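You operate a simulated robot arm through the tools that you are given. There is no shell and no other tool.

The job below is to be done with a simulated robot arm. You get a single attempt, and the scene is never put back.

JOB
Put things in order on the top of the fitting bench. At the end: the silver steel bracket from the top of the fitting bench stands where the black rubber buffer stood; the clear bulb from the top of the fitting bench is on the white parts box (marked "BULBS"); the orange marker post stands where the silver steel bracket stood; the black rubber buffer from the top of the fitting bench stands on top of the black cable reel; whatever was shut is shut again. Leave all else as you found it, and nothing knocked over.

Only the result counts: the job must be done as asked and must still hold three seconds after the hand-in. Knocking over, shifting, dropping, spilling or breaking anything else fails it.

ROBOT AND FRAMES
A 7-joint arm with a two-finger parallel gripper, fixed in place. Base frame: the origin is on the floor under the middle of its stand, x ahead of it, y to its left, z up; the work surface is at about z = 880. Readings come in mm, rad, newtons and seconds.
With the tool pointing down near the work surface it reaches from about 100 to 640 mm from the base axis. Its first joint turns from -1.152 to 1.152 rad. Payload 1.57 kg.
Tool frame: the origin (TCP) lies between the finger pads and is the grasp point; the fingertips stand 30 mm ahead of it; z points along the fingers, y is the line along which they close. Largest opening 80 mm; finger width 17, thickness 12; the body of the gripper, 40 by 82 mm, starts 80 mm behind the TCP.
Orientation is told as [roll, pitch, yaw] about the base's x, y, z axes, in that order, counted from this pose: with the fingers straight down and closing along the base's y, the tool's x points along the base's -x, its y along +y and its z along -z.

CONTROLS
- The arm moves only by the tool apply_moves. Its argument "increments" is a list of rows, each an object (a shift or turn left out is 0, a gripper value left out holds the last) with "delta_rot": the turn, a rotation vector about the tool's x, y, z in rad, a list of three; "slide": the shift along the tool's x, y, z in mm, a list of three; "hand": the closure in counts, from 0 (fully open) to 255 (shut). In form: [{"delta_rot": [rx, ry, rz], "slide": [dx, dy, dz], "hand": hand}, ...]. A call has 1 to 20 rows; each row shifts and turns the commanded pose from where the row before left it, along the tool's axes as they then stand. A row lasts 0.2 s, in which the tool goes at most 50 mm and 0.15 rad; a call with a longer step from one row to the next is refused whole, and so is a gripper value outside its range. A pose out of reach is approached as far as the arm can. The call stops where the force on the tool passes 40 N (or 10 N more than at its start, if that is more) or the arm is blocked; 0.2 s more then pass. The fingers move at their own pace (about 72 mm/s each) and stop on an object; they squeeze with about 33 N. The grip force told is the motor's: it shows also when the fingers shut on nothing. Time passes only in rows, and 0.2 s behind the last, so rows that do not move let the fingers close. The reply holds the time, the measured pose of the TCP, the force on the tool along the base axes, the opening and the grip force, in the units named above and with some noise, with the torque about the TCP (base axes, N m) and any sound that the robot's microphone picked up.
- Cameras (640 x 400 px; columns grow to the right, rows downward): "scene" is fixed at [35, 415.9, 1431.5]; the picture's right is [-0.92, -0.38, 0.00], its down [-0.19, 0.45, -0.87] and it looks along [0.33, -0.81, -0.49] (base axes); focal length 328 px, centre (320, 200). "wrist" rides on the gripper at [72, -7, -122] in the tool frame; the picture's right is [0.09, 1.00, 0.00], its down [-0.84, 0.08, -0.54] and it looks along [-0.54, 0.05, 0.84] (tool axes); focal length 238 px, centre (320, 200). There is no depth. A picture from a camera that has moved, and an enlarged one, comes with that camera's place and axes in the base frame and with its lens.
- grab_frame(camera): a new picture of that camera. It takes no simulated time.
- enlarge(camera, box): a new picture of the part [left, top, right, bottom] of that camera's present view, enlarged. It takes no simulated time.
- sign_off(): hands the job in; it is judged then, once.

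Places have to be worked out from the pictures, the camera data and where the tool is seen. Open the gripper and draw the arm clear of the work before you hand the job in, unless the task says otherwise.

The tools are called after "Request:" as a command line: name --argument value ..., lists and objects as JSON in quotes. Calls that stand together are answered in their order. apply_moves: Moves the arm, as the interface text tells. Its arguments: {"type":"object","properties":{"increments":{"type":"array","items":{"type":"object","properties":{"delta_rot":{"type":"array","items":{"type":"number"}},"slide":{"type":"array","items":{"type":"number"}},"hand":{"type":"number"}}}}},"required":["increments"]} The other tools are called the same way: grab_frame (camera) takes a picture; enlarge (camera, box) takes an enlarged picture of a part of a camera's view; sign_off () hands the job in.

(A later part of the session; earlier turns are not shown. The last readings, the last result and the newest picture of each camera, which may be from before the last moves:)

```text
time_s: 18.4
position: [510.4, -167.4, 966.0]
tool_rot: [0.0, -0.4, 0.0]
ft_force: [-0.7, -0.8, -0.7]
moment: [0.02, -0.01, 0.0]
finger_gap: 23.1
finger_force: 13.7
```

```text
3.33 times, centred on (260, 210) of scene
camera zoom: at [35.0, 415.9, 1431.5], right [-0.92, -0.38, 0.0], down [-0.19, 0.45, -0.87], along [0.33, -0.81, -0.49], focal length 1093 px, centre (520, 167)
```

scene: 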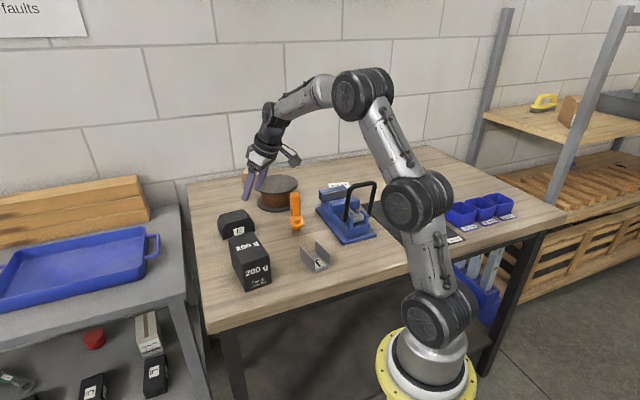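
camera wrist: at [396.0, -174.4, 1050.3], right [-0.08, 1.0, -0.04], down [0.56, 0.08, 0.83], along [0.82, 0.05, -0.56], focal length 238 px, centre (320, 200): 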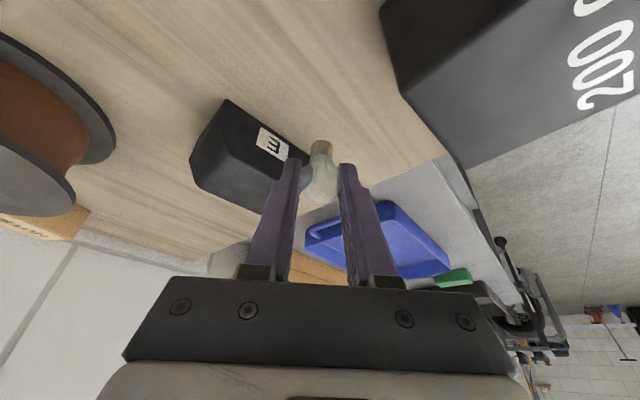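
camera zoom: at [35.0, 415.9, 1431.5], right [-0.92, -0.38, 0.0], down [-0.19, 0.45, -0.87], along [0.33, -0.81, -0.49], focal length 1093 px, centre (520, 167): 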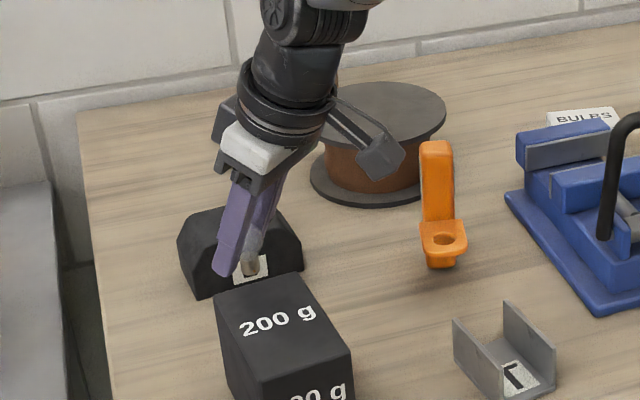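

The bulb is lifted cleanly and upright (TCP was 36.6 mm above its base). I raise further, turn to yaw −0.9, and carry it over to the white box at z≈1066.

Request:
apply_moves --increments '[{"slide": [-13, 0, -30.7]}, {"slide": [-13, 0, -30.7]}, {"slide": [-13, 0, -30.7]}, {"delta_rot": [0.0467, 0, 0.1105]}, {"delta_rot": [0.0467, 0, 0.1105]}, {"delta_rot": [0.0467, 0, 0.1105]}, {"delta_rot": [0.0467, 0, 0.1105]}, {"delta_rot": [0.0467, 0, 0.1105]}, {"delta_rot": [0.0467, 0, 0.1105]}, {"delta_rot": [0.0467, 0, 0.1105]}, {"delta_rot": [0.0234, 0, 0.0553]}]'

Request:
apply_moves --increments '[{"slide": [-10, -18, 4.2]}, {"slide": [-18.4, -32.7, 7.8]}, {"slide": [-18.4, -32.7, 7.8]}, {"slide": [-18.4, -32.7, 7.8]}, {"slide": [-18.4, -32.7, 7.8]}, {"slide": [-18.4, -32.7, 7.8]}, {"slide": [-18.4, -32.7, 7.8]}, {"slide": [-18.4, -32.7, 7.8]}, {"slide": [-18.4, -32.7, 7.8]}, {"slide": [-18.4, -32.7, 7.8]}, {"slide": [-18.4, -32.7, 7.8]}, {"slide": [-8, -14.7, 3.4]}, {"slide": [0, 0, 0]}]'

Request:
grab_frame --camera "wrist"

Request:
grab_frame --camera "scene"

```text
time_s: 20.8
position: [509.9, -167.2, 1066.4]
tool_rot: [0.0, -0.398, -0.902]
ft_force: [-1.0, -1.3, -0.3]
moment: [0.02, -0.01, 0.01]
finger_gap: 23.5
finger_force: 13.9
```

```text
time_s: 23.6
position: [365.7, -563.0, 1066.9]
tool_rot: [0.001, -0.399, -0.901]
ft_force: [-0.5, 0.0, -0.5]
moment: [-0.03, 0.03, -0.03]
finger_gap: 23.0
finger_force: 13.4
```

```text
taken
camera wrist: at [288.9, -479.0, 1150.9], right [0.73, 0.69, -0.04], down [0.41, -0.39, 0.83], along [0.55, -0.61, -0.56], focal length 238 px, centre (320, 200)
```

wrist: 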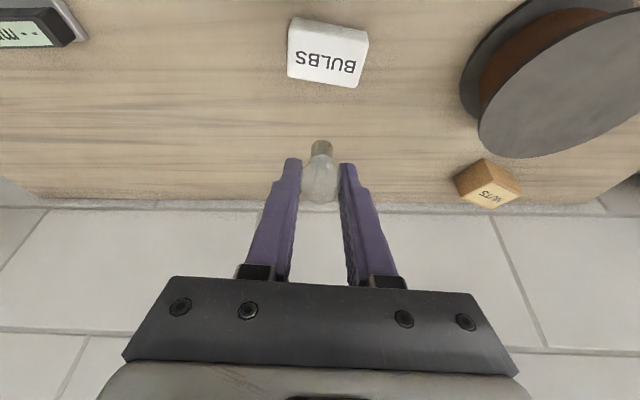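

```text
taken
```

scene: 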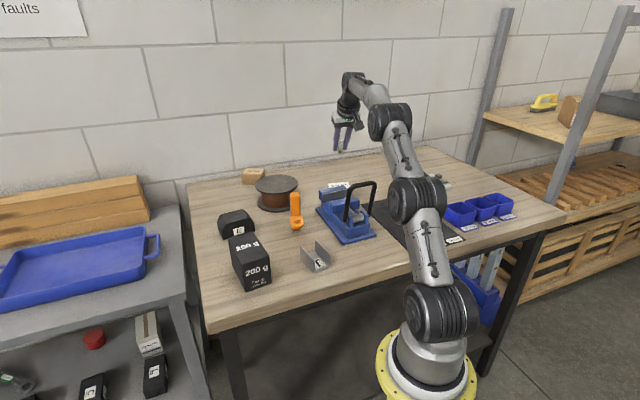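

The bulb is still firmly held above the box. I descend to about 14 mm above placing height with a small inward correction.

Request:
apply_moves --increments '[{"slide": [11.7, -0.4, 24]}, {"slide": [11.7, -0.4, 24]}, {"slide": [11.7, -0.4, 24]}, {"slide": [11.7, -0.4, 24]}, {"slide": [0, 0, 0]}]'

Request:
grab_frame --camera "wrist"

Request:
enlarge --camera "wrist" --box '[260, 80, 390, 210]'

Request:
enlarge --camera "scene" --box '[300, 120, 400, 220]'

```text
time_s: 24.8
position: [361.0, -558.8, 960.8]
tool_rot: [0.0, -0.401, -0.9]
ft_force: [0.0, 0.1, 0.6]
moment: [-0.01, 0.01, 0.03]
finger_gap: 23.5
finger_force: 14.2
```

```text
taken
camera wrist: at [284.2, -474.8, 1044.3], right [0.73, 0.69, -0.04], down [0.41, -0.39, 0.83], along [0.55, -0.62, -0.56], focal length 238 px, centre (320, 200)
```

wrist: 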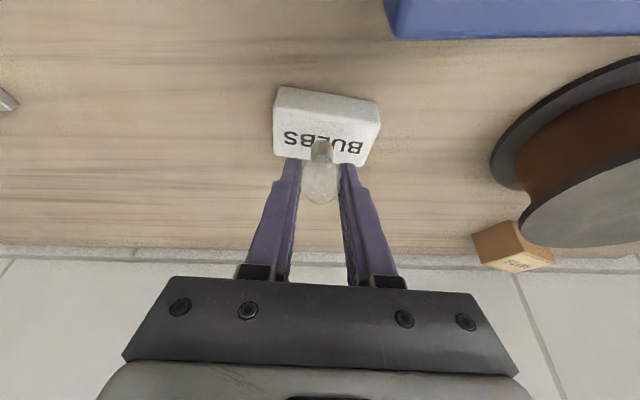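

```text
3.08 times, centred on (325, 145) of wrist
camera zoom: at [284.2, -474.8, 1044.3], right [0.73, 0.69, -0.04], down [0.41, -0.39, 0.83], along [0.55, -0.62, -0.56], focal length 733 px, centre (305, 369)
```

zoom: 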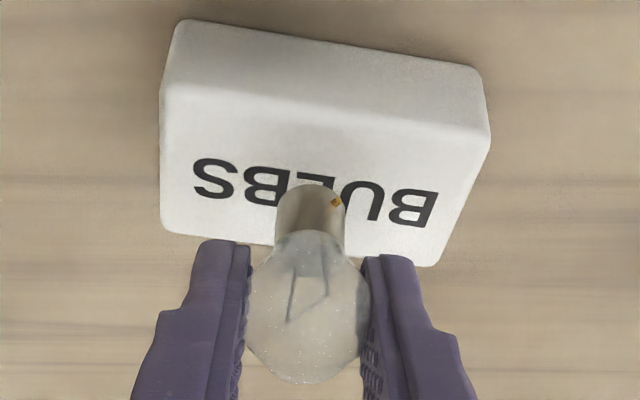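

```text
4.00 times, centred on (350, 170) of scene
camera zoom: at [35.0, 415.9, 1431.5], right [-0.92, -0.38, 0.0], down [-0.19, 0.45, -0.87], along [0.33, -0.81, -0.49], focal length 1312 px, centre (200, 320)
```

zoom: 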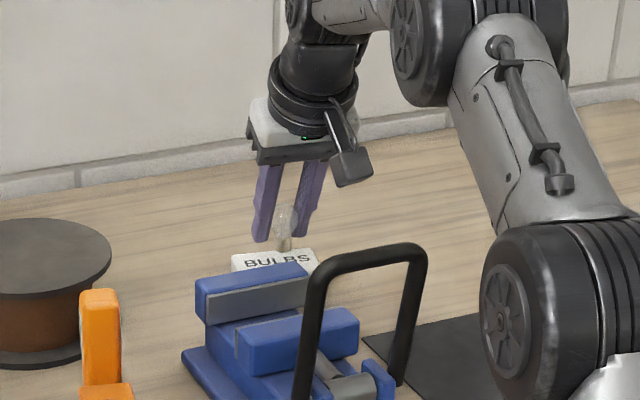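

The bulb axis is ~4 mm short of the box's middle line. I go outward 4 mm while descending to a few mm above the lid.

Request:
apply_moves --increments '[{"slide": [0.1, 0, 5.4]}, {"slide": [0.1, 0, 5.4]}, {"slide": [0, 0, 0]}]'

Request:
enlarge --camera "wrist" --box '[260, 80, 390, 210]'

Request:
enlarge --camera "scene" --box '[325, 160, 365, 200]'

```text
time_s: 25.6
position: [361.3, -563.1, 950.1]
tool_rot: [0.001, -0.401, -0.901]
ft_force: [-0.1, -0.6, -0.4]
moment: [0.02, 0.01, -0.02]
finger_gap: 23.3
finger_force: 13.9
```

```text
3.08 times, centred on (325, 145) of wrist
camera zoom: at [286.0, -477.7, 1034.2], right [0.73, 0.69, -0.04], down [0.41, -0.39, 0.82], along [0.55, -0.61, -0.56], focal length 733 px, centre (305, 369)
```

zoom: 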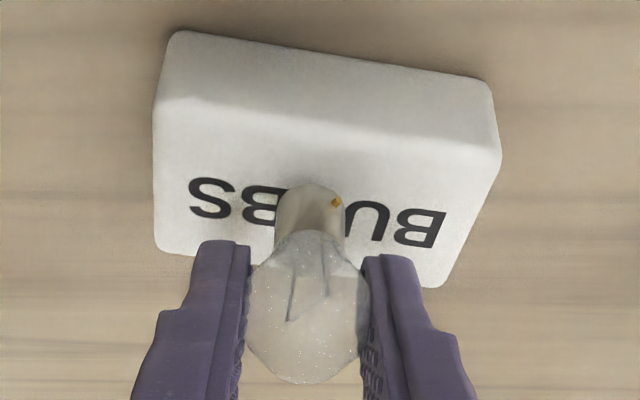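

```text
10.00 times, centred on (345, 180) of scene
camera zoom: at [35.0, 415.9, 1431.5], right [-0.92, -0.38, 0.0], down [-0.19, 0.45, -0.87], along [0.33, -0.81, -0.49], focal length 3279 px, centre (70, 400)
```

zoom: 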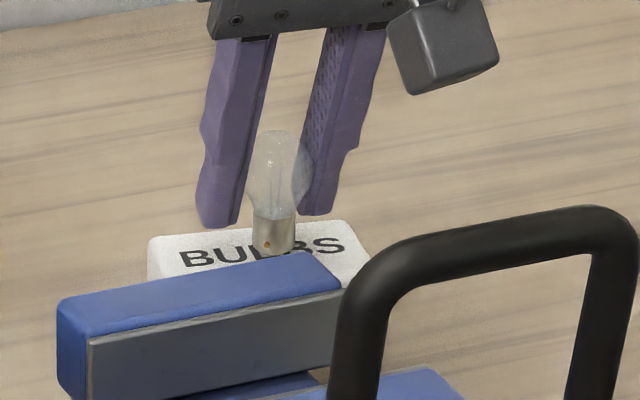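

The bulb hangs upright over the lid's middle. I lower in small steps and watch the force for touch-down (expected TCP z ≈ 946.6).

Request:
apply_moves --increments '[{"slide": [0.78, 0, 1.84]}, {"slide": [0, 0, 0]}]'

Request:
apply_moves --increments '[{"slide": [0.39, 0, 0.92]}, {"slide": [0, 0, 0]}]'

Request:
apply_moves --increments '[{"slide": [0.27, 0, 0.65]}, {"slide": [0, 0, 0]}]'

```text
time_s: 26.2
position: [362.4, -563.2, 947.5]
tool_rot: [0.001, -0.4, -0.9]
ft_force: [0.1, -0.8, 0.5]
moment: [0.0, -0.02, 0.01]
finger_gap: 23.3
finger_force: 14.0
```

```text
time_s: 26.8
position: [361.5, -562.0, 946.4]
tool_rot: [-0.001, -0.4, -0.9]
ft_force: [0.0, -0.4, 0.4]
moment: [0.0, 0.0, 0.01]
finger_gap: 23.5
finger_force: 14.1
```

```text
time_s: 27.4
position: [362.9, -564.6, 946.8]
tool_rot: [-0.001, -0.4, -0.9]
ft_force: [-0.9, 0.1, 1.4]
moment: [-0.03, 0.04, 0.02]
finger_gap: 23.5
finger_force: 14.1
```

Request:
apply_moves --increments '[{"slide": [0.2, 0, 0.46]}, {"slide": [0, 0, 0]}]'

Request:
apply_moves --increments '[{"slide": [0.2, 0, 0.46]}, {"slide": [0, 0, 0]}]'

```text
time_s: 28.0
position: [362.6, -563.1, 946.5]
tool_rot: [0.0, -0.401, -0.901]
ft_force: [-0.5, 0.8, 2.1]
moment: [0.02, 0.01, -0.02]
finger_gap: 23.0
finger_force: 13.6
```

```text
time_s: 28.6
position: [363.2, -563.3, 945.4]
tool_rot: [0.0, -0.404, -0.901]
ft_force: [2.0, 0.8, 6.5]
moment: [0.02, -0.03, 0.02]
finger_gap: 23.3
finger_force: 13.6
```

Contact is confirmed (6.5 N up). I relieve slightly, then open in small stages and look.

Request:
apply_moves --increments '[{"slide": [-0.16, 0, -0.37]}, {"hand": 190}, {"hand": 182}, {"hand": 178}, {"hand": 174}, {"hand": 170}, {"hand": 165}, {"hand": 155}, {"hand": 140}]'

Request:
enlarge --camera "wrist" --box '[260, 80, 390, 210]'

Request:
enlarge --camera "scene" --box '[325, 160, 365, 200]'

```text
time_s: 30.6
position: [361.9, -562.5, 945.1]
tool_rot: [-0.002, -0.399, -0.899]
ft_force: [0.5, 0.7, 0.3]
moment: [0.02, -0.04, 0.0]
finger_gap: 35.8
finger_force: 0.0
```

```text
3.08 times, centred on (325, 145) of wrist
camera zoom: at [286.3, -478.5, 1029.7], right [0.73, 0.69, -0.04], down [0.41, -0.39, 0.83], along [0.55, -0.61, -0.56], focal length 733 px, centre (305, 369)
```

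zoom: 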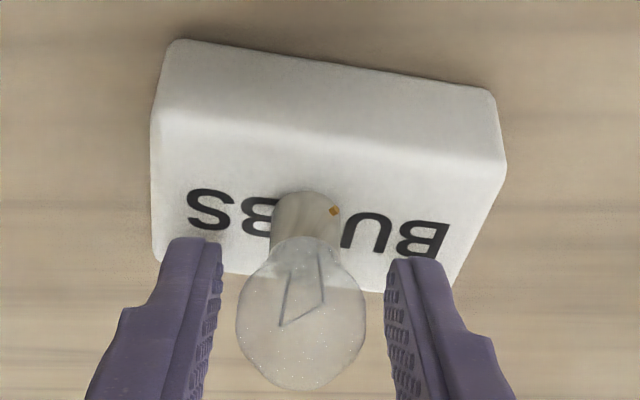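

```text
10.00 times, centred on (345, 180) of scene
camera zoom: at [35.0, 415.9, 1431.5], right [-0.92, -0.38, 0.0], down [-0.19, 0.45, -0.87], along [0.33, -0.81, -0.49], focal length 3279 px, centre (70, 400)
```

zoom: 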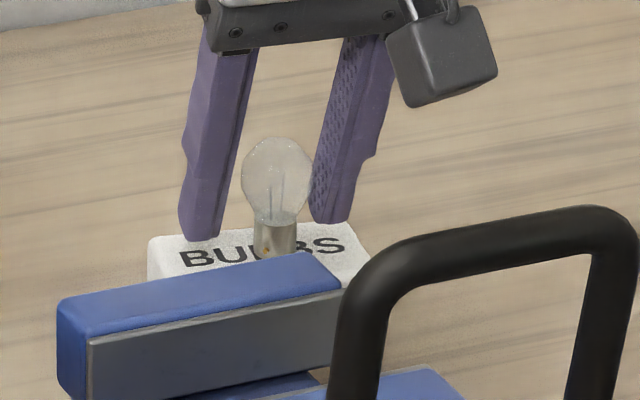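

The bulb stands on the box by itself. I back the open fingers straight out along their axis, rise, then check before heading to the buffer.

Request:
apply_moves --increments '[{"slide": [0, 0, 0], "hand": 115}, {"slide": [0, 0, -12]}, {"slide": [0, 0, -25]}, {"slide": [0, 0, -30]}, {"slide": [0, 0, -33]}, {"slide": [-15.6, 0, -36.8]}, {"slide": [0, 0, 0]}]'

Request:
grab_frame --camera "wrist"

Request:
enlarge --camera "scene" --box '[305, 150, 385, 220]'

```text
time_s: 32.2
position: [337.4, -530.5, 1078.3]
tool_rot: [0.002, -0.399, -0.899]
ft_force: [-0.6, 0.1, 0.2]
moment: [0.0, 0.0, 0.0]
finger_gap: 44.0
finger_force: 0.1
```

```text
taken
camera wrist: at [261.2, -447.4, 1163.3], right [0.73, 0.69, -0.04], down [0.41, -0.39, 0.82], along [0.55, -0.61, -0.56], focal length 238 px, centre (320, 200)
```

wrist: 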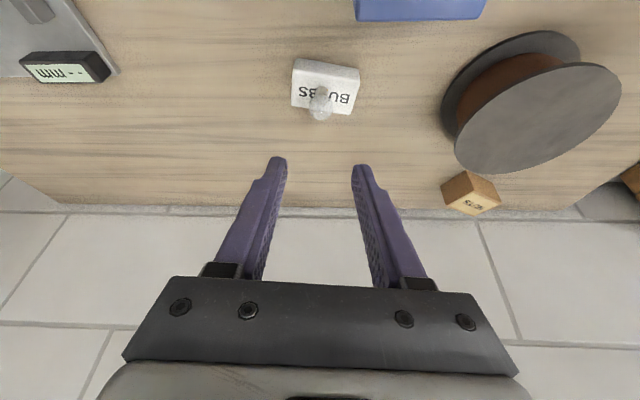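

```text
5.71 times, centred on (345, 185) of scene
camera zoom: at [35.0, 415.9, 1431.5], right [-0.92, -0.38, 0.0], down [-0.19, 0.45, -0.87], along [0.33, -0.81, -0.49], focal length 1874 px, centre (177, 286)
```

zoom: 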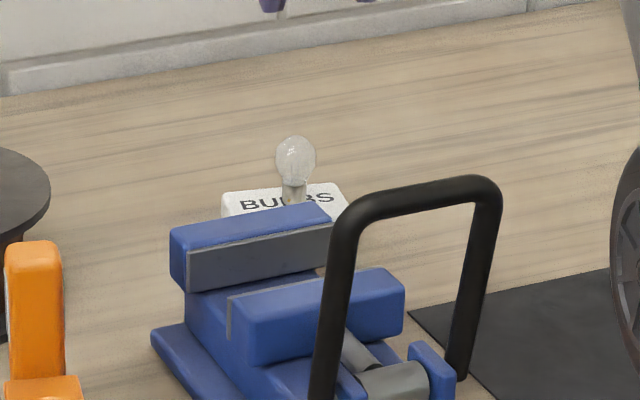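

Bulb is in place. Next the buffer: I travel at z≈1075 to above it, lower to ~1040, and turn to yaw +0.89 so the fingers will close across its 56 mm width.

Request:
apply_moves --increments '[{"slide": [10.2, 40.8, -4.3]}, {"slide": [10.2, 40.8, -4.3]}, {"slide": [10.2, 40.8, -4.3]}, {"slide": [10.2, 40.8, -4.3]}, {"slide": [10.2, 40.8, -4.3]}, {"slide": [10.2, 40.8, -4.3]}, {"slide": [10.2, 40.8, -4.3]}, {"slide": [10.2, 40.8, -4.3]}, {"slide": [10.2, 40.8, -4.3], "hand": 0}, {"slide": [13, 0, 32]}]'

Request:
apply_moves --increments '[{"delta_rot": [-0.0584, 0, -0.1381]}, {"delta_rot": [-0.0584, 0, -0.1381]}, {"delta_rot": [-0.0584, 0, -0.1381]}, {"delta_rot": [-0.0584, 0, -0.1381]}, {"delta_rot": [-0.0584, 0, -0.1381]}, {"delta_rot": [-0.0584, 0, -0.1381]}, {"delta_rot": [-0.0584, 0, -0.1381]}, {"delta_rot": [-0.0584, 0, -0.1381]}, {"delta_rot": [-0.0584, 0, -0.1381]}, {"delta_rot": [-0.0584, 0, -0.1381]}, {"delta_rot": [-0.0584, 0, -0.1381]}, {"delta_rot": [-0.0561, 0, -0.1326]}]'

Request:
grab_frame --camera "wrist"

Request:
grab_frame --camera "scene"

```text
time_s: 34.4
position: [563.9, -226.5, 1042.2]
tool_rot: [0.003, -0.401, -0.901]
ft_force: [-0.5, 0.6, 0.5]
moment: [0.02, 0.01, -0.05]
finger_gap: 79.9
finger_force: 0.0
```

```text
time_s: 37.0
position: [563.3, -226.8, 1043.6]
tool_rot: [0.001, -0.401, 0.895]
ft_force: [0.3, -0.5, 0.4]
moment: [0.0, 0.01, 0.0]
finger_gap: 80.0
finger_force: 0.1
```

```text
taken
camera wrist: at [497.9, -320.5, 1127.2], right [-0.83, 0.56, -0.04], down [0.29, 0.48, 0.83], along [0.48, 0.68, -0.56], focal length 238 px, centre (320, 200)
```

wrist: 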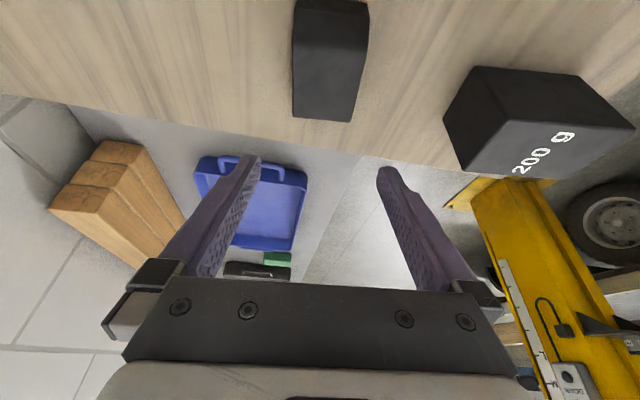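

```text
taken
```

scene: 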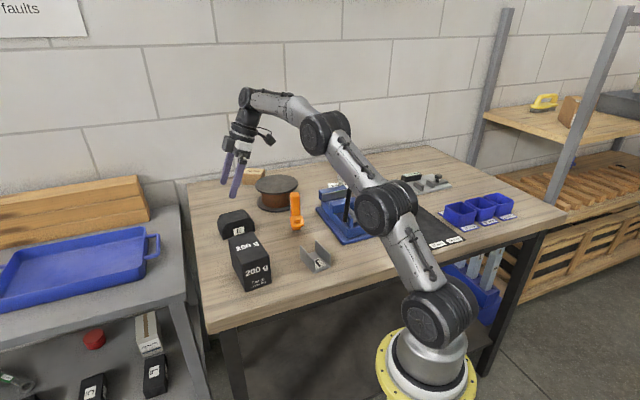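

The tool is aligned with the buffer's long axis. I zoom in to check lateral centring and angle.

Request:
enlarge --camera "wrist" --box '[250, 0, 410, 130]'

```text
3.08 times, centred on (330, 65) of wrist
camera zoom: at [497.9, -320.5, 1127.2], right [-0.83, 0.56, -0.04], down [0.29, 0.48, 0.83], along [0.48, 0.68, -0.56], focal length 733 px, centre (289, 615)
```

zoom: 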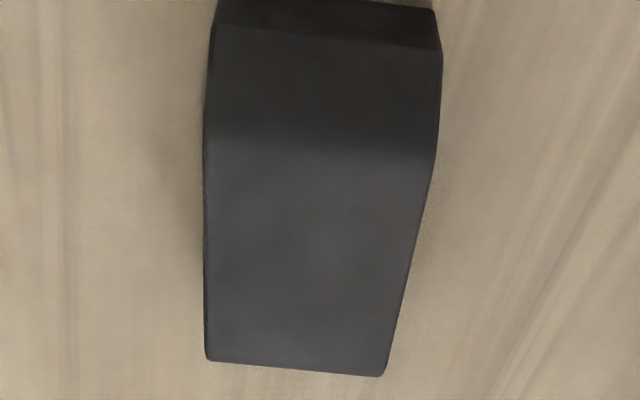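

The buffer is aligned within 1 mm and well under 1°. I descend to z≈917 with the fingers straddling it.

Request:
apply_moves --increments '[{"slide": [12.3, 0.9, 29.1]}, {"slide": [12.3, 0, 29.1]}, {"slide": [12.3, 0, 29.1]}, {"slide": [12.3, 0, 29.1]}, {"slide": [0, 0, 0]}]'

Request:
grab_frame --camera "wrist"

Request:
enlarge --camera "scene" --box '[200, 130, 320, 290]'

```text
time_s: 38.2
position: [561.8, -224.6, 918.1]
tool_rot: [-0.001, -0.399, 0.892]
ft_force: [-0.8, 0.3, 0.1]
moment: [0.01, -0.02, 0.03]
finger_gap: 79.9
finger_force: 0.2
```

```text
taken
camera wrist: at [495.4, -318.9, 1001.4], right [-0.83, 0.56, -0.04], down [0.29, 0.48, 0.83], along [0.48, 0.67, -0.56], focal length 238 px, centre (320, 200)
```

wrist: 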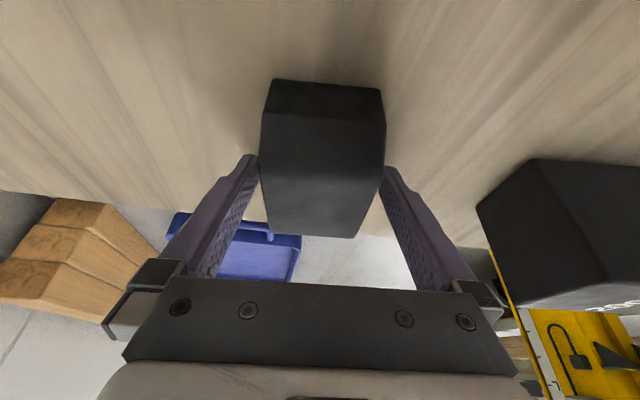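

```text
2.50 times, centred on (260, 210) of scene
camera zoom: at [35.0, 415.9, 1431.5], right [-0.92, -0.38, 0.0], down [-0.19, 0.45, -0.87], along [0.33, -0.81, -0.49], focal length 820 px, centre (470, 175)
```

zoom: 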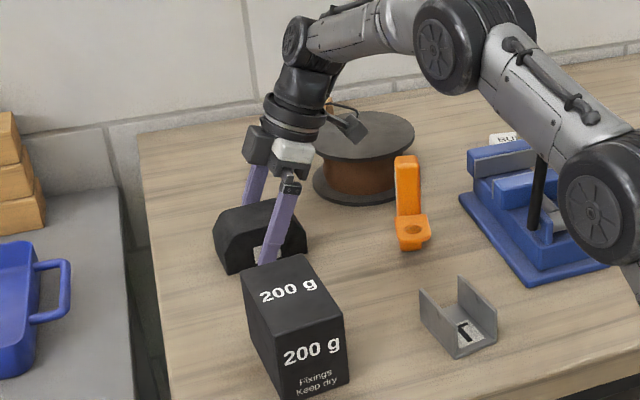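

Fingers straddle the buffer correctly. I close on it.

Request:
apply_moves --increments '[{"hand": 50}, {"hand": 65}, {"hand": 75}, {"hand": 100}, {"hand": 160}, {"hand": 255}, {"hand": 255}]'

Request:
apply_moves --increments '[{"slide": [-2, 0, -4.6]}, {"slide": [-4, 0, -9.2]}, {"slide": [-8, 0, -18.4]}, {"slide": [-8, 0, -18.4]}, {"slide": [0, 0, 0]}]'

Request:
grab_frame --camera "wrist"

Request:
enlarge --camera "scene" --box '[200, 130, 320, 290]'

```text
time_s: 39.8
position: [562.1, -225.5, 917.9]
tool_rot: [-0.001, -0.402, 0.893]
ft_force: [1.3, -1.2, 0.6]
moment: [-0.07, 0.01, 0.05]
finger_gap: 58.0
finger_force: 33.4
```

```text
time_s: 41.0
position: [564.4, -224.7, 972.2]
tool_rot: [0.002, -0.399, 0.89]
ft_force: [0.2, -0.7, -2.6]
moment: [0.0, -0.01, -0.02]
finger_gap: 58.0
finger_force: 33.6
```

```text
taken
camera wrist: at [497.4, -317.9, 1057.5], right [-0.83, 0.56, -0.03], down [0.29, 0.48, 0.83], along [0.48, 0.67, -0.56], focal length 238 px, centre (320, 200)
```

wrist: 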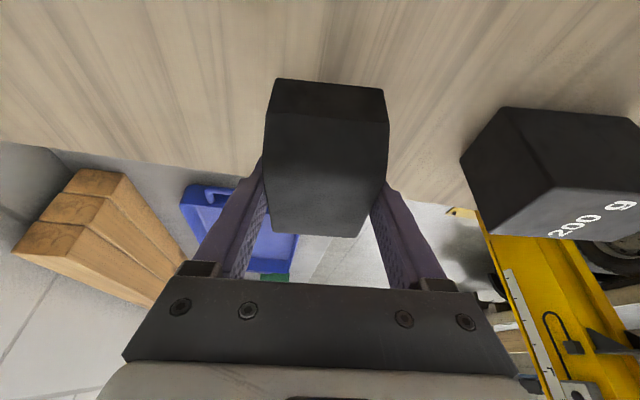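

```text
2.50 times, centred on (260, 210) of scene
camera zoom: at [35.1, 415.9, 1431.5], right [-0.92, -0.38, 0.0], down [-0.19, 0.45, -0.87], along [0.33, -0.81, -0.49], focal length 820 px, centre (470, 175)
```

zoom: 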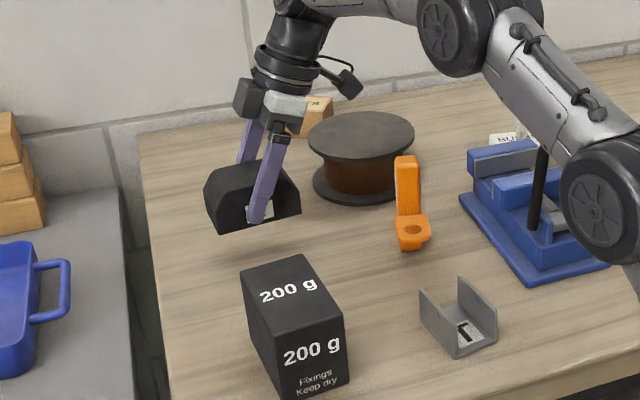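

Buffer is firmly held (≈0.27 kg). I raise to z≈1060 and swing the yaw to −0.67 so that the lean points outward toward the reel.

Request:
apply_moves --increments '[{"slide": [-11.4, 0, -27]}, {"slide": [-11.4, 0, -27]}, {"slide": [-11.4, 0, -27]}, {"delta_rot": [0.0467, 0, 0.1105]}, {"delta_rot": [0.0467, 0, 0.1105]}, {"delta_rot": [0.0467, 0, 0.1105]}, {"delta_rot": [0.0467, 0, 0.1105]}, {"delta_rot": [0.0467, 0, 0.1105]}, {"delta_rot": [0.0467, 0, 0.1105]}, {"delta_rot": [0.0467, 0, 0.1105]}, {"delta_rot": [0.0467, 0, 0.1105]}, {"delta_rot": [0.0467, 0, 0.1105]}, {"delta_rot": [0.0467, 0, 0.1105]}, {"delta_rot": [0.0467, 0, 0.1105]}, {"delta_rot": [0.0467, 0, 0.1105]}, {"delta_rot": [0.0467, 0, 0.1105]}]'

Request:
grab_frame --camera "wrist"

Request:
grab_frame --camera "scene"

```text
time_s: 44.4
position: [564.1, -223.8, 1060.1]
tool_rot: [0.0, -0.4, -0.669]
ft_force: [0.3, 0.5, -2.9]
moment: [-0.02, 0.01, 0.03]
finger_gap: 57.7
finger_force: 33.3
```

```text
taken
camera wrist: at [470.5, -160.4, 1144.1], right [0.55, 0.83, -0.04], down [0.49, -0.29, 0.83], along [0.68, -0.47, -0.56], focal length 238 px, centre (320, 200)
```

wrist: 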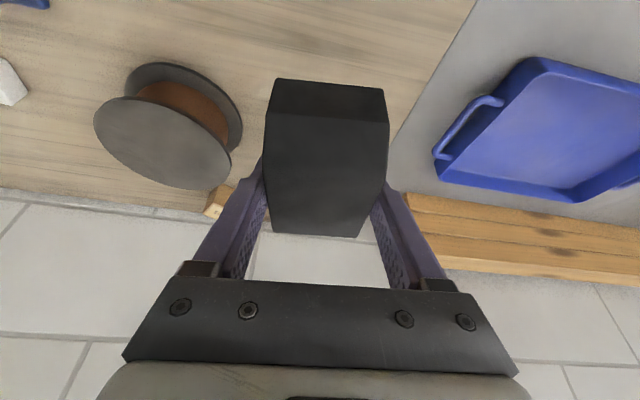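

```text
taken
```

scene: 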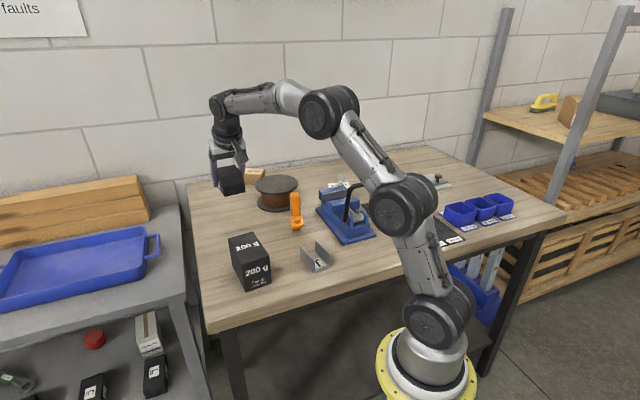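

The reel is visible from here; I zoom in to refine its centre and height.

Request:
enlarge --camera "wrist" --box '[80, 50, 260, 200]'

Request:
enlarge --camera "scene" --box '[235, 160, 325, 230]'

```text
2.67 times, centred on (170, 125) of wrist
camera zoom: at [470.5, -160.4, 1144.1], right [0.55, 0.83, -0.04], down [0.49, -0.29, 0.83], along [0.68, -0.47, -0.56], focal length 636 px, centre (720, 400)
```

zoom: 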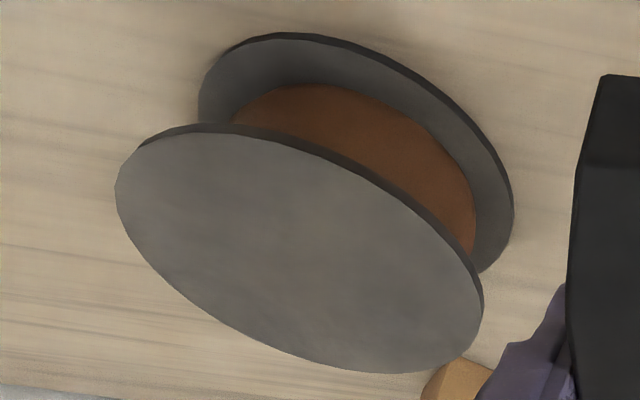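

```text
5.71 times, centred on (280, 195) of scene
camera zoom: at [35.1, 415.9, 1431.5], right [-0.92, -0.38, 0.0], down [-0.19, 0.45, -0.87], along [0.33, -0.81, -0.49], focal length 1874 px, centre (549, 229)
```

zoom: 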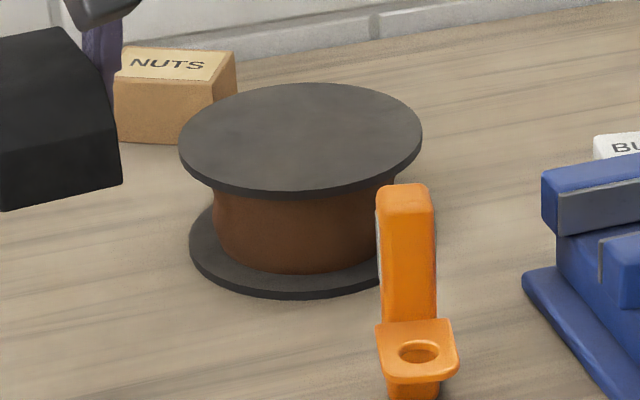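

Reel centre refines to about (528,-420), top z≈953. I carry the buffer there at z≈1060, then lower to ~1003.

Request:
apply_moves --increments '[{"slide": [-8.2, -17.5, 3.5]}, {"slide": [-16.4, -35.1, 6.9]}, {"slide": [-16.4, -35.1, 6.9]}, {"slide": [-16.4, -35.1, 6.9]}, {"slide": [-16.4, -35.1, 6.9]}, {"slide": [-8.3, -17.7, 3.6]}, {"slide": [0, 0, 0]}]'

Request:
grab_frame --camera "wrist"

Request:
enlarge --camera "scene" --box '[220, 100, 340, 240]'

```text
time_s: 46.0
position: [525.3, -419.2, 1060.0]
tool_rot: [0.0, -0.4, -0.669]
ft_force: [0.1, 0.2, -3.8]
moment: [0.01, -0.03, 0.0]
finger_gap: 57.9
finger_force: 33.1
```

```text
taken
camera wrist: at [432.1, -354.7, 1145.3], right [0.55, 0.84, -0.04], down [0.49, -0.29, 0.83], along [0.68, -0.47, -0.56], focal length 238 px, centre (320, 200)
```

wrist: 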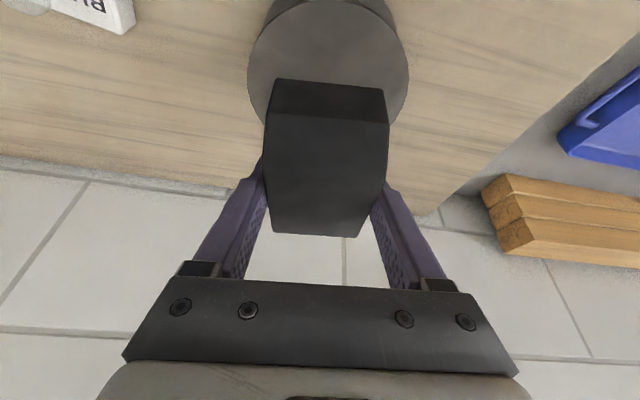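

```text
2.86 times, centred on (280, 170) of scene
camera zoom: at [35.1, 415.8, 1431.5], right [-0.92, -0.38, 0.0], down [-0.19, 0.45, -0.87], along [0.33, -0.81, -0.49], focal length 937 px, centre (434, 286)
```

zoom: 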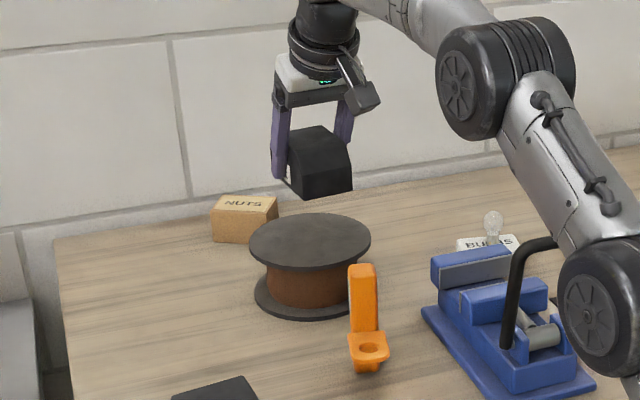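

The reel centre seems ~8 mm further outward and ~2 mm lateral. I correct while lowering to z≈1010.

Request:
apply_moves --increments '[{"slide": [6.8, 1, 24.3]}, {"slide": [6.8, 1, 24.3]}, {"slide": [0, 0, 0]}]'

Request:
grab_frame --camera "wrist"

Request:
enlarge --camera "scene" --box '[230, 120, 330, 220]'

```text
time_s: 46.8
position: [534.1, -421.6, 1009.9]
tool_rot: [0.0, -0.4, -0.667]
ft_force: [-0.4, 0.3, -3.0]
moment: [0.01, 0.04, -0.01]
finger_gap: 58.0
finger_force: 32.9
```

```text
taken
camera wrist: at [439.6, -357.2, 1093.4], right [0.55, 0.83, -0.04], down [0.49, -0.29, 0.82], along [0.68, -0.47, -0.56], focal length 238 px, centre (320, 200)
```

wrist: 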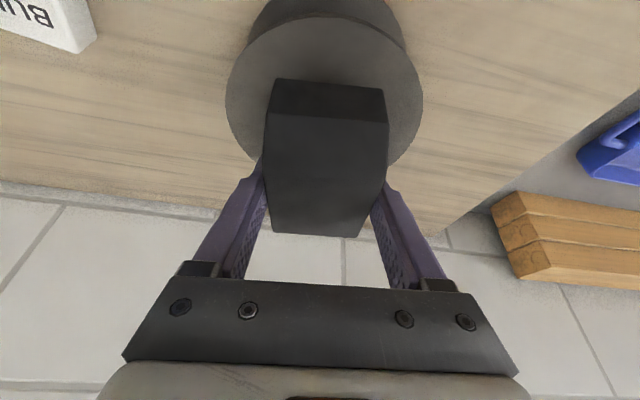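

```text
4.00 times, centred on (280, 170) of scene
camera zoom: at [35.1, 415.9, 1431.5], right [-0.92, -0.38, 0.0], down [-0.19, 0.45, -0.87], along [0.33, -0.81, -0.49], focal length 1312 px, centre (480, 320)
```

zoom: 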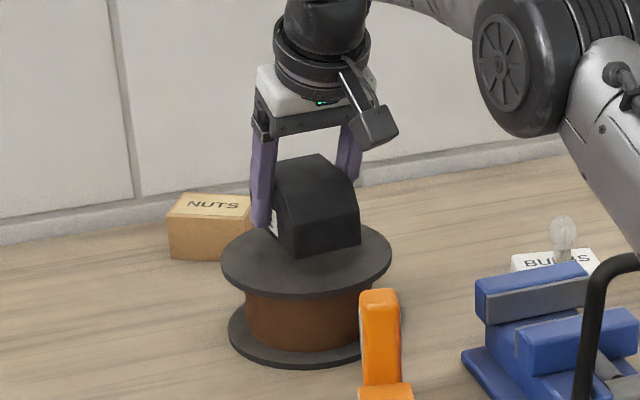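

Centred on the reel within a couple of mm. I lower to near contact, then step down watching the force.

Request:
apply_moves --increments '[{"slide": [2.5, 0, 6]}, {"slide": [2.5, 0, 6]}, {"slide": [0, 0, 0]}]'

Request:
apply_moves --increments '[{"slide": [0.58, 0, 1.38]}, {"slide": [0, 0, 0]}]'

Request:
apply_moves --increments '[{"slide": [0.58, 0, 1.38]}, {"slide": [0, 0, 0]}]'

Request:
apply_moves --increments '[{"slide": [0.39, 0, 0.92]}, {"slide": [0, 0, 0]}]'

```text
time_s: 47.6
position: [532.9, -421.2, 995.3]
tool_rot: [0.0, -0.4, -0.667]
ft_force: [0.2, 0.5, -2.2]
moment: [0.03, 0.02, 0.0]
finger_gap: 57.9
finger_force: 32.9
```

```text
time_s: 48.2
position: [532.4, -420.8, 994.9]
tool_rot: [0.001, -0.4, -0.667]
ft_force: [-0.4, 0.3, -3.1]
moment: [-0.01, 0.0, 0.01]
finger_gap: 57.9
finger_force: 32.8
```

```text
time_s: 48.8
position: [531.1, -420.5, 992.2]
tool_rot: [0.001, -0.398, -0.665]
ft_force: [0.2, -0.1, -2.4]
moment: [0.04, 0.0, 0.01]
finger_gap: 57.8
finger_force: 32.8
```

```text
time_s: 49.4
position: [532.1, -421.1, 993.1]
tool_rot: [-0.001, -0.4, -0.666]
ft_force: [-1.0, -0.2, -2.9]
moment: [-0.01, -0.03, 0.0]
finger_gap: 57.8
finger_force: 32.9
```

Request:
apply_moves --increments '[{"slide": [0.39, 0, 0.92]}, {"slide": [0, 0, 0]}]'

Request:
apply_moves --increments '[{"slide": [0.39, 0, 0.92]}, {"slide": [0, 0, 0]}]'

Request:
enlarge --camera "scene" --box '[240, 150, 310, 220]'

```text
time_s: 50.0
position: [531.2, -421.3, 990.7]
tool_rot: [0.0, -0.402, -0.666]
ft_force: [-0.3, -0.1, -2.9]
moment: [0.01, 0.0, 0.01]
finger_gap: 57.9
finger_force: 32.7
```

```text
time_s: 50.6
position: [531.8, -420.2, 990.1]
tool_rot: [-0.001, -0.401, -0.665]
ft_force: [0.7, -0.2, -2.3]
moment: [0.04, -0.04, 0.0]
finger_gap: 57.9
finger_force: 32.5
```

```text
5.71 times, centred on (275, 185) of scene
camera zoom: at [35.1, 415.9, 1431.5], right [-0.92, -0.38, 0.0], down [-0.19, 0.45, -0.87], along [0.33, -0.81, -0.49], focal length 1874 px, centre (577, 286)
```

zoom: 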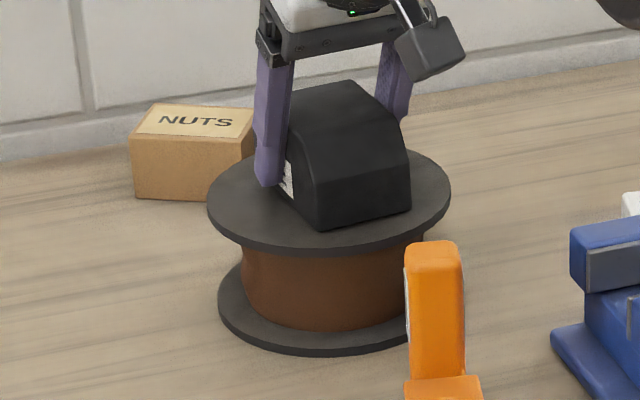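

Still carrying the full weight; I continue stepping down.

Request:
apply_moves --increments '[{"slide": [0.39, 0, 0.92]}, {"slide": [0, 0, 0]}]'

Request:
apply_moves --increments '[{"slide": [0.39, 0, 0.92]}, {"slide": [0, 0, 0]}]'

Request:
apply_moves --increments '[{"slide": [0.39, 0, 0.92]}, {"slide": [0, 0, 0]}]'

```text
time_s: 51.2
position: [531.4, -421.3, 989.4]
tool_rot: [0.0, -0.399, -0.667]
ft_force: [0.8, 0.7, -1.4]
moment: [-0.03, -0.02, 0.02]
finger_gap: 57.8
finger_force: 32.9
```

```text
time_s: 51.8
position: [531.3, -421.1, 987.5]
tool_rot: [0.0, -0.401, -0.668]
ft_force: [-1.2, 1.0, -2.1]
moment: [-0.02, -0.03, -0.01]
finger_gap: 57.8
finger_force: 33.2
```

```text
time_s: 52.4
position: [530.8, -422.2, 987.9]
tool_rot: [0.0, -0.403, -0.666]
ft_force: [-0.5, 0.8, 1.3]
moment: [-0.17, -0.04, 0.0]
finger_gap: 58.1
finger_force: 33.3
```

Contact is showing (force swung up ~4 N). One more half-millimetre, then I open gradually.

Request:
apply_moves --increments '[{"slide": [0.2, 0, 0.46]}, {"slide": [0, 0, 0]}]'

Request:
apply_moves --increments '[{"hand": 80}, {"hand": 72}, {"hand": 68}, {"hand": 60}, {"hand": 45}, {"hand": 25}, {"hand": 10}]'

Request:
grab_frame --camera "wrist"

Request:
enlarge --camera "scene" --box '[240, 150, 310, 220]'

```text
time_s: 53.0
position: [531.9, -420.5, 987.8]
tool_rot: [-0.001, -0.402, -0.668]
ft_force: [-1.8, 2.4, 5.0]
moment: [-0.14, 0.1, -0.05]
finger_gap: 57.8
finger_force: 33.0
```

```text
time_s: 54.6
position: [531.3, -421.1, 986.7]
tool_rot: [-0.001, -0.4, -0.667]
ft_force: [-0.6, -0.2, 0.0]
moment: [0.01, 0.05, 0.01]
finger_gap: 77.1
finger_force: 0.2
```

```text
taken
camera wrist: at [437.6, -356.9, 1071.1], right [0.55, 0.83, -0.04], down [0.49, -0.29, 0.83], along [0.68, -0.47, -0.56], focal length 238 px, centre (320, 200)
```

wrist: 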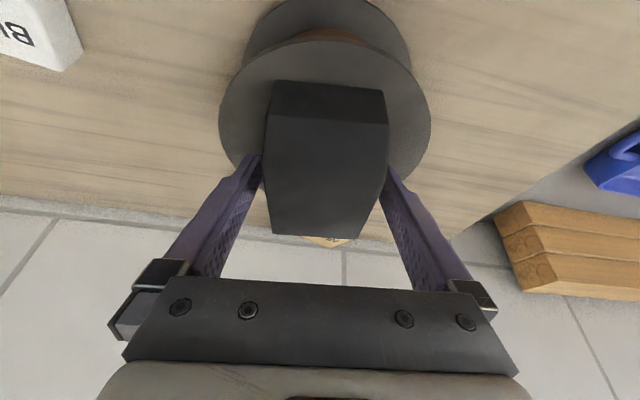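

```text
5.71 times, centred on (275, 185) of scene
camera zoom: at [35.0, 415.9, 1431.5], right [-0.92, -0.38, 0.0], down [-0.19, 0.45, -0.87], along [0.33, -0.81, -0.49], focal length 1874 px, centre (577, 286)
```

zoom: 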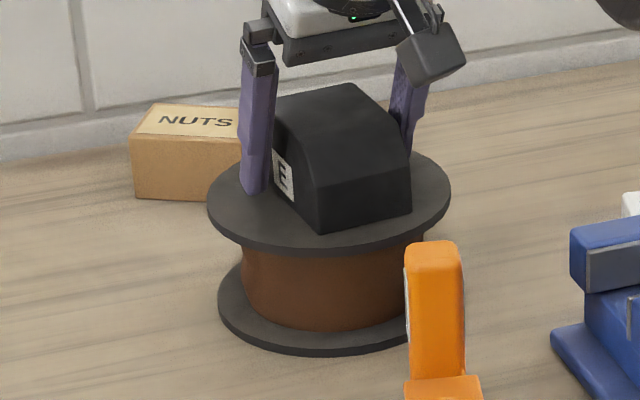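

The buffer stands on the reel on its own. I back the fingers out along their axis and then check.

Request:
apply_moves --increments '[{"slide": [0, 0, 0], "hand": 0}, {"slide": [0, 0, -12]}, {"slide": [0, 0, -22]}, {"slide": [0, 0, -28]}, {"slide": [0, 0, -28]}, {"slide": [0, 0, 0]}]'

Request:
grab_frame --camera "wrist"

Request:
grab_frame --camera "scene"

```text
time_s: 56.0
position: [502.4, -399.2, 1069.0]
tool_rot: [0.0, -0.4, -0.667]
ft_force: [-0.9, -0.1, -0.4]
moment: [0.0, -0.02, 0.02]
finger_gap: 80.0
finger_force: 0.1
```

```text
taken
camera wrist: at [408.1, -336.2, 1153.3], right [0.55, 0.83, -0.04], down [0.49, -0.29, 0.82], along [0.68, -0.47, -0.56], focal length 238 px, centre (320, 200)
```

wrist: 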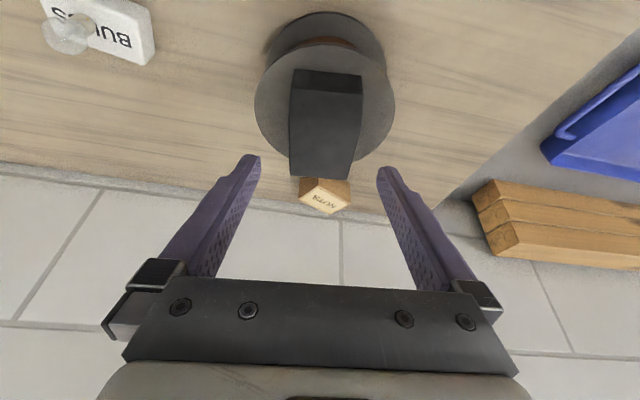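

```text
taken
```

scene: 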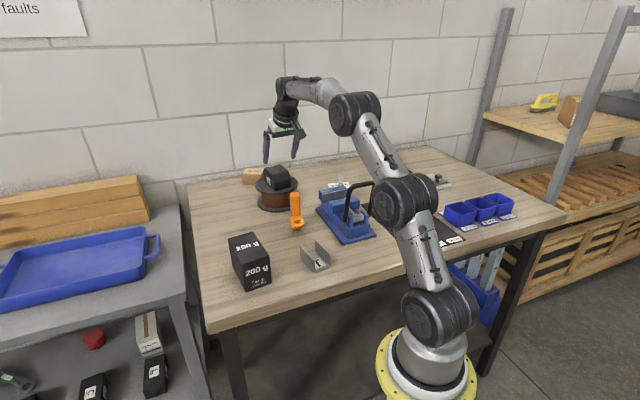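

Buffer is secure and centred. Now to the bracket: I draw back inward to above it and bring the tool upright.

Request:
apply_moves --increments '[{"slide": [30, 5, -30]}, {"slide": [38, 5, -20.6]}, {"slide": [38, 5, -20.6]}, {"slide": [38, 5, -20.6]}, {"slide": [38, 5, -20.6]}, {"slide": [38, 5, -20.6]}, {"slide": [38, 5, -20.6]}, {"delta_rot": [0, 0.134, 0]}, {"delta_rot": [0, 0.133, 0]}, {"delta_rot": [0, 0.133, 0]}]'

Request:
grab_frame --camera "wrist"

Request:
grab_frame --camera "scene"

```text
time_s: 58.2
position: [291.9, -188.4, 1112.0]
tool_rot: [-0.001, 0.001, -0.667]
ft_force: [0.3, -0.1, 0.9]
moment: [0.02, 0.03, 0.01]
finger_gap: 79.9
finger_force: 0.0
```

```text
taken
camera wrist: at [231.0, -150.1, 1233.5], right [0.54, 0.84, 0.0], down [0.71, -0.46, 0.54], along [0.45, -0.29, -0.84], focal length 238 px, centre (320, 200)
```

wrist: 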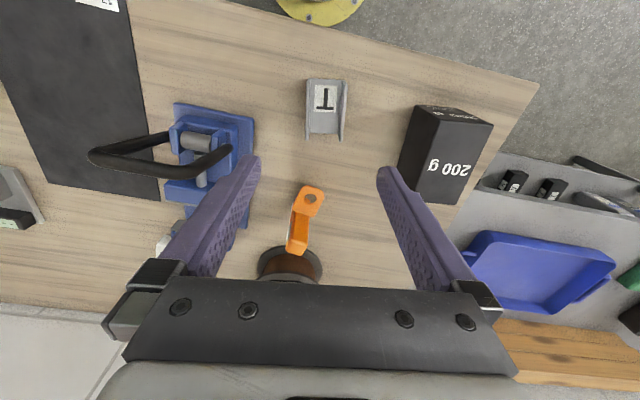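

```text
taken
```

scene: 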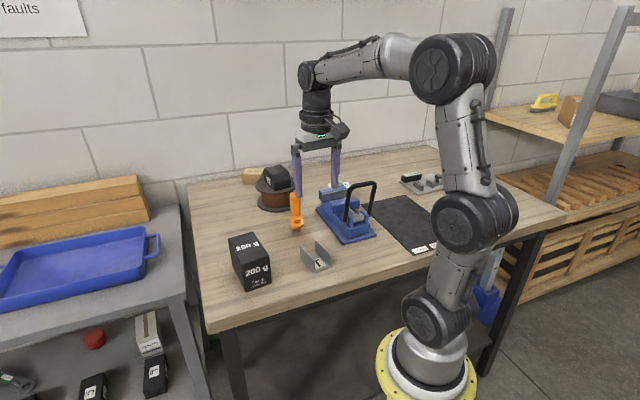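

Good view: bracket and post are almost aligned with this yaw. I zoom on both for exact geometry.

Request:
enlarge --camera "wrist" --box '[280, 60, 370, 150]'

Request:
enlarge --camera "wrist" --box '[255, 170, 355, 290]'

Request:
enlarge --camera "scene" --box '[280, 180, 340, 280]'

```text
4.44 times, centred on (325, 105) of wrist
camera zoom: at [231.0, -150.1, 1233.5], right [0.54, 0.84, 0.0], down [0.71, -0.46, 0.54], along [0.45, -0.29, -0.84], focal length 1059 px, centre (298, 622)
```

zoom: 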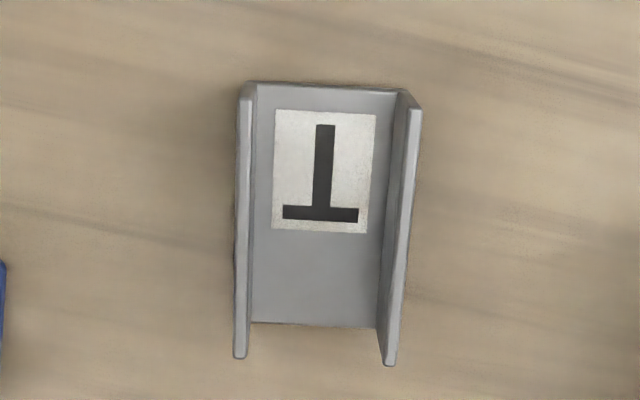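

```text
3.33 times, centred on (305, 230) of wrist
camera zoom: at [231.0, -150.1, 1233.5], right [0.54, 0.84, 0.0], down [0.71, -0.46, 0.54], along [0.45, -0.29, -0.84], focal length 794 px, centre (370, 100)
```

zoom: 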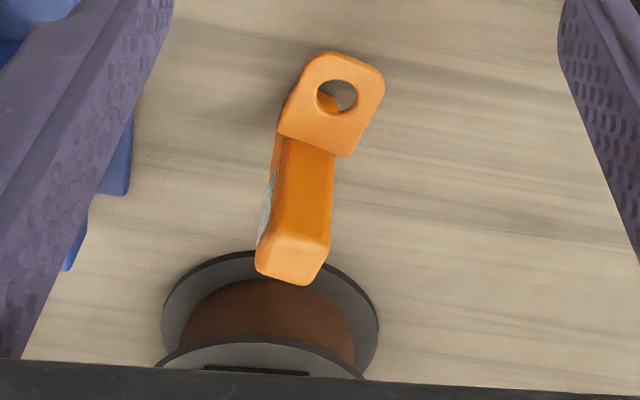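

```text
4.00 times, centred on (310, 230) of scene
camera zoom: at [35.0, 415.9, 1431.5], right [-0.92, -0.38, 0.0], down [-0.19, 0.45, -0.87], along [0.33, -0.81, -0.49], focal length 1312 px, centre (360, 80)
```

zoom: 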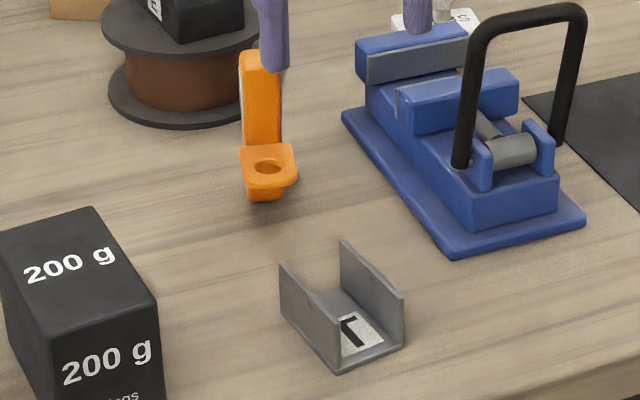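

Bracket: about 73×50 mm, walls ~33 mm high, centre ≈ (296.5,-184), long axis at −35.5°. I centre over it, turn 0.048 rad, and descend to z≈960 for a check.

Request:
apply_moves --increments '[{"slide": [-1, 6.4, 0]}, {"delta_rot": [0, 0, -0.048]}, {"slide": [0, 0, 38]}, {"slide": [0, 0, 38]}, {"slide": [0, 0, 38]}, {"slide": [0, 0, 38]}, {"slide": [0, 0, 0]}]'

Request:
grab_frame --camera "wrist"

Request:
enlarge --camera "scene" --box '[270, 160, 370, 280]'

```text
time_s: 59.8
position: [296.3, -182.2, 957.5]
tool_rot: [0.0, 0.0, -0.62]
ft_force: [0.3, -0.9, 0.7]
moment: [0.02, 0.03, 0.02]
finger_gap: 80.0
finger_force: 0.0
```

```text
taken
camera wrist: at [233.5, -147.0, 1080.1], right [0.5, 0.86, 0.0], down [0.73, -0.42, 0.54], along [0.47, -0.27, -0.84], focal length 238 px, centre (320, 200)
```

wrist: 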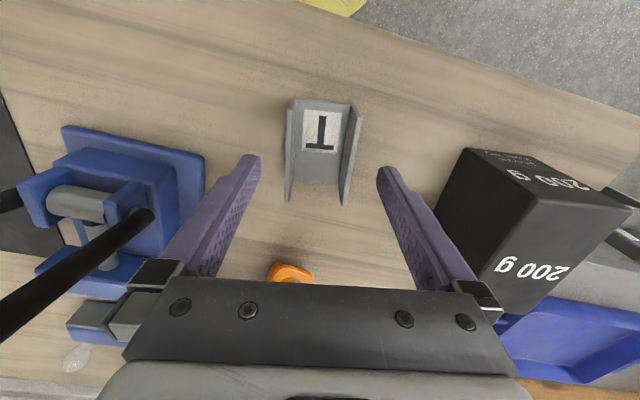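

```text
3.33 times, centred on (320, 220) of scene
camera zoom: at [35.0, 415.9, 1431.5], right [-0.92, -0.38, 0.0], down [-0.19, 0.45, -0.87], along [0.33, -0.81, -0.49], focal length 1093 px, centre (320, 133)
```

zoom: 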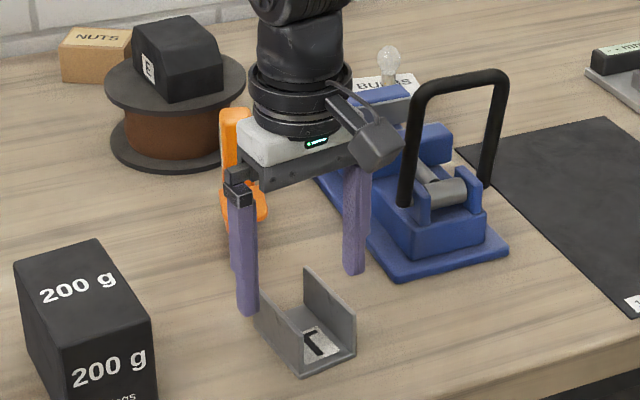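

Request:
enlarge --camera "wrist" --box '[265, 85, 385, 215]'

```text
3.08 times, centred on (325, 150) of wrist
camera zoom: at [233.5, -147.0, 1080.1], right [0.5, 0.86, 0.0], down [0.73, -0.42, 0.54], along [0.47, -0.27, -0.84], focal length 733 px, centre (305, 354)
```

zoom: 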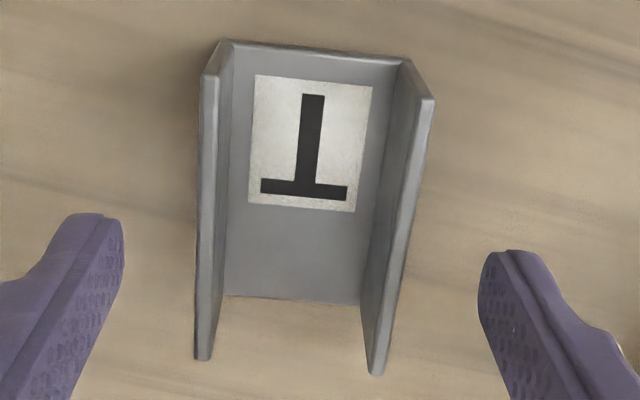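

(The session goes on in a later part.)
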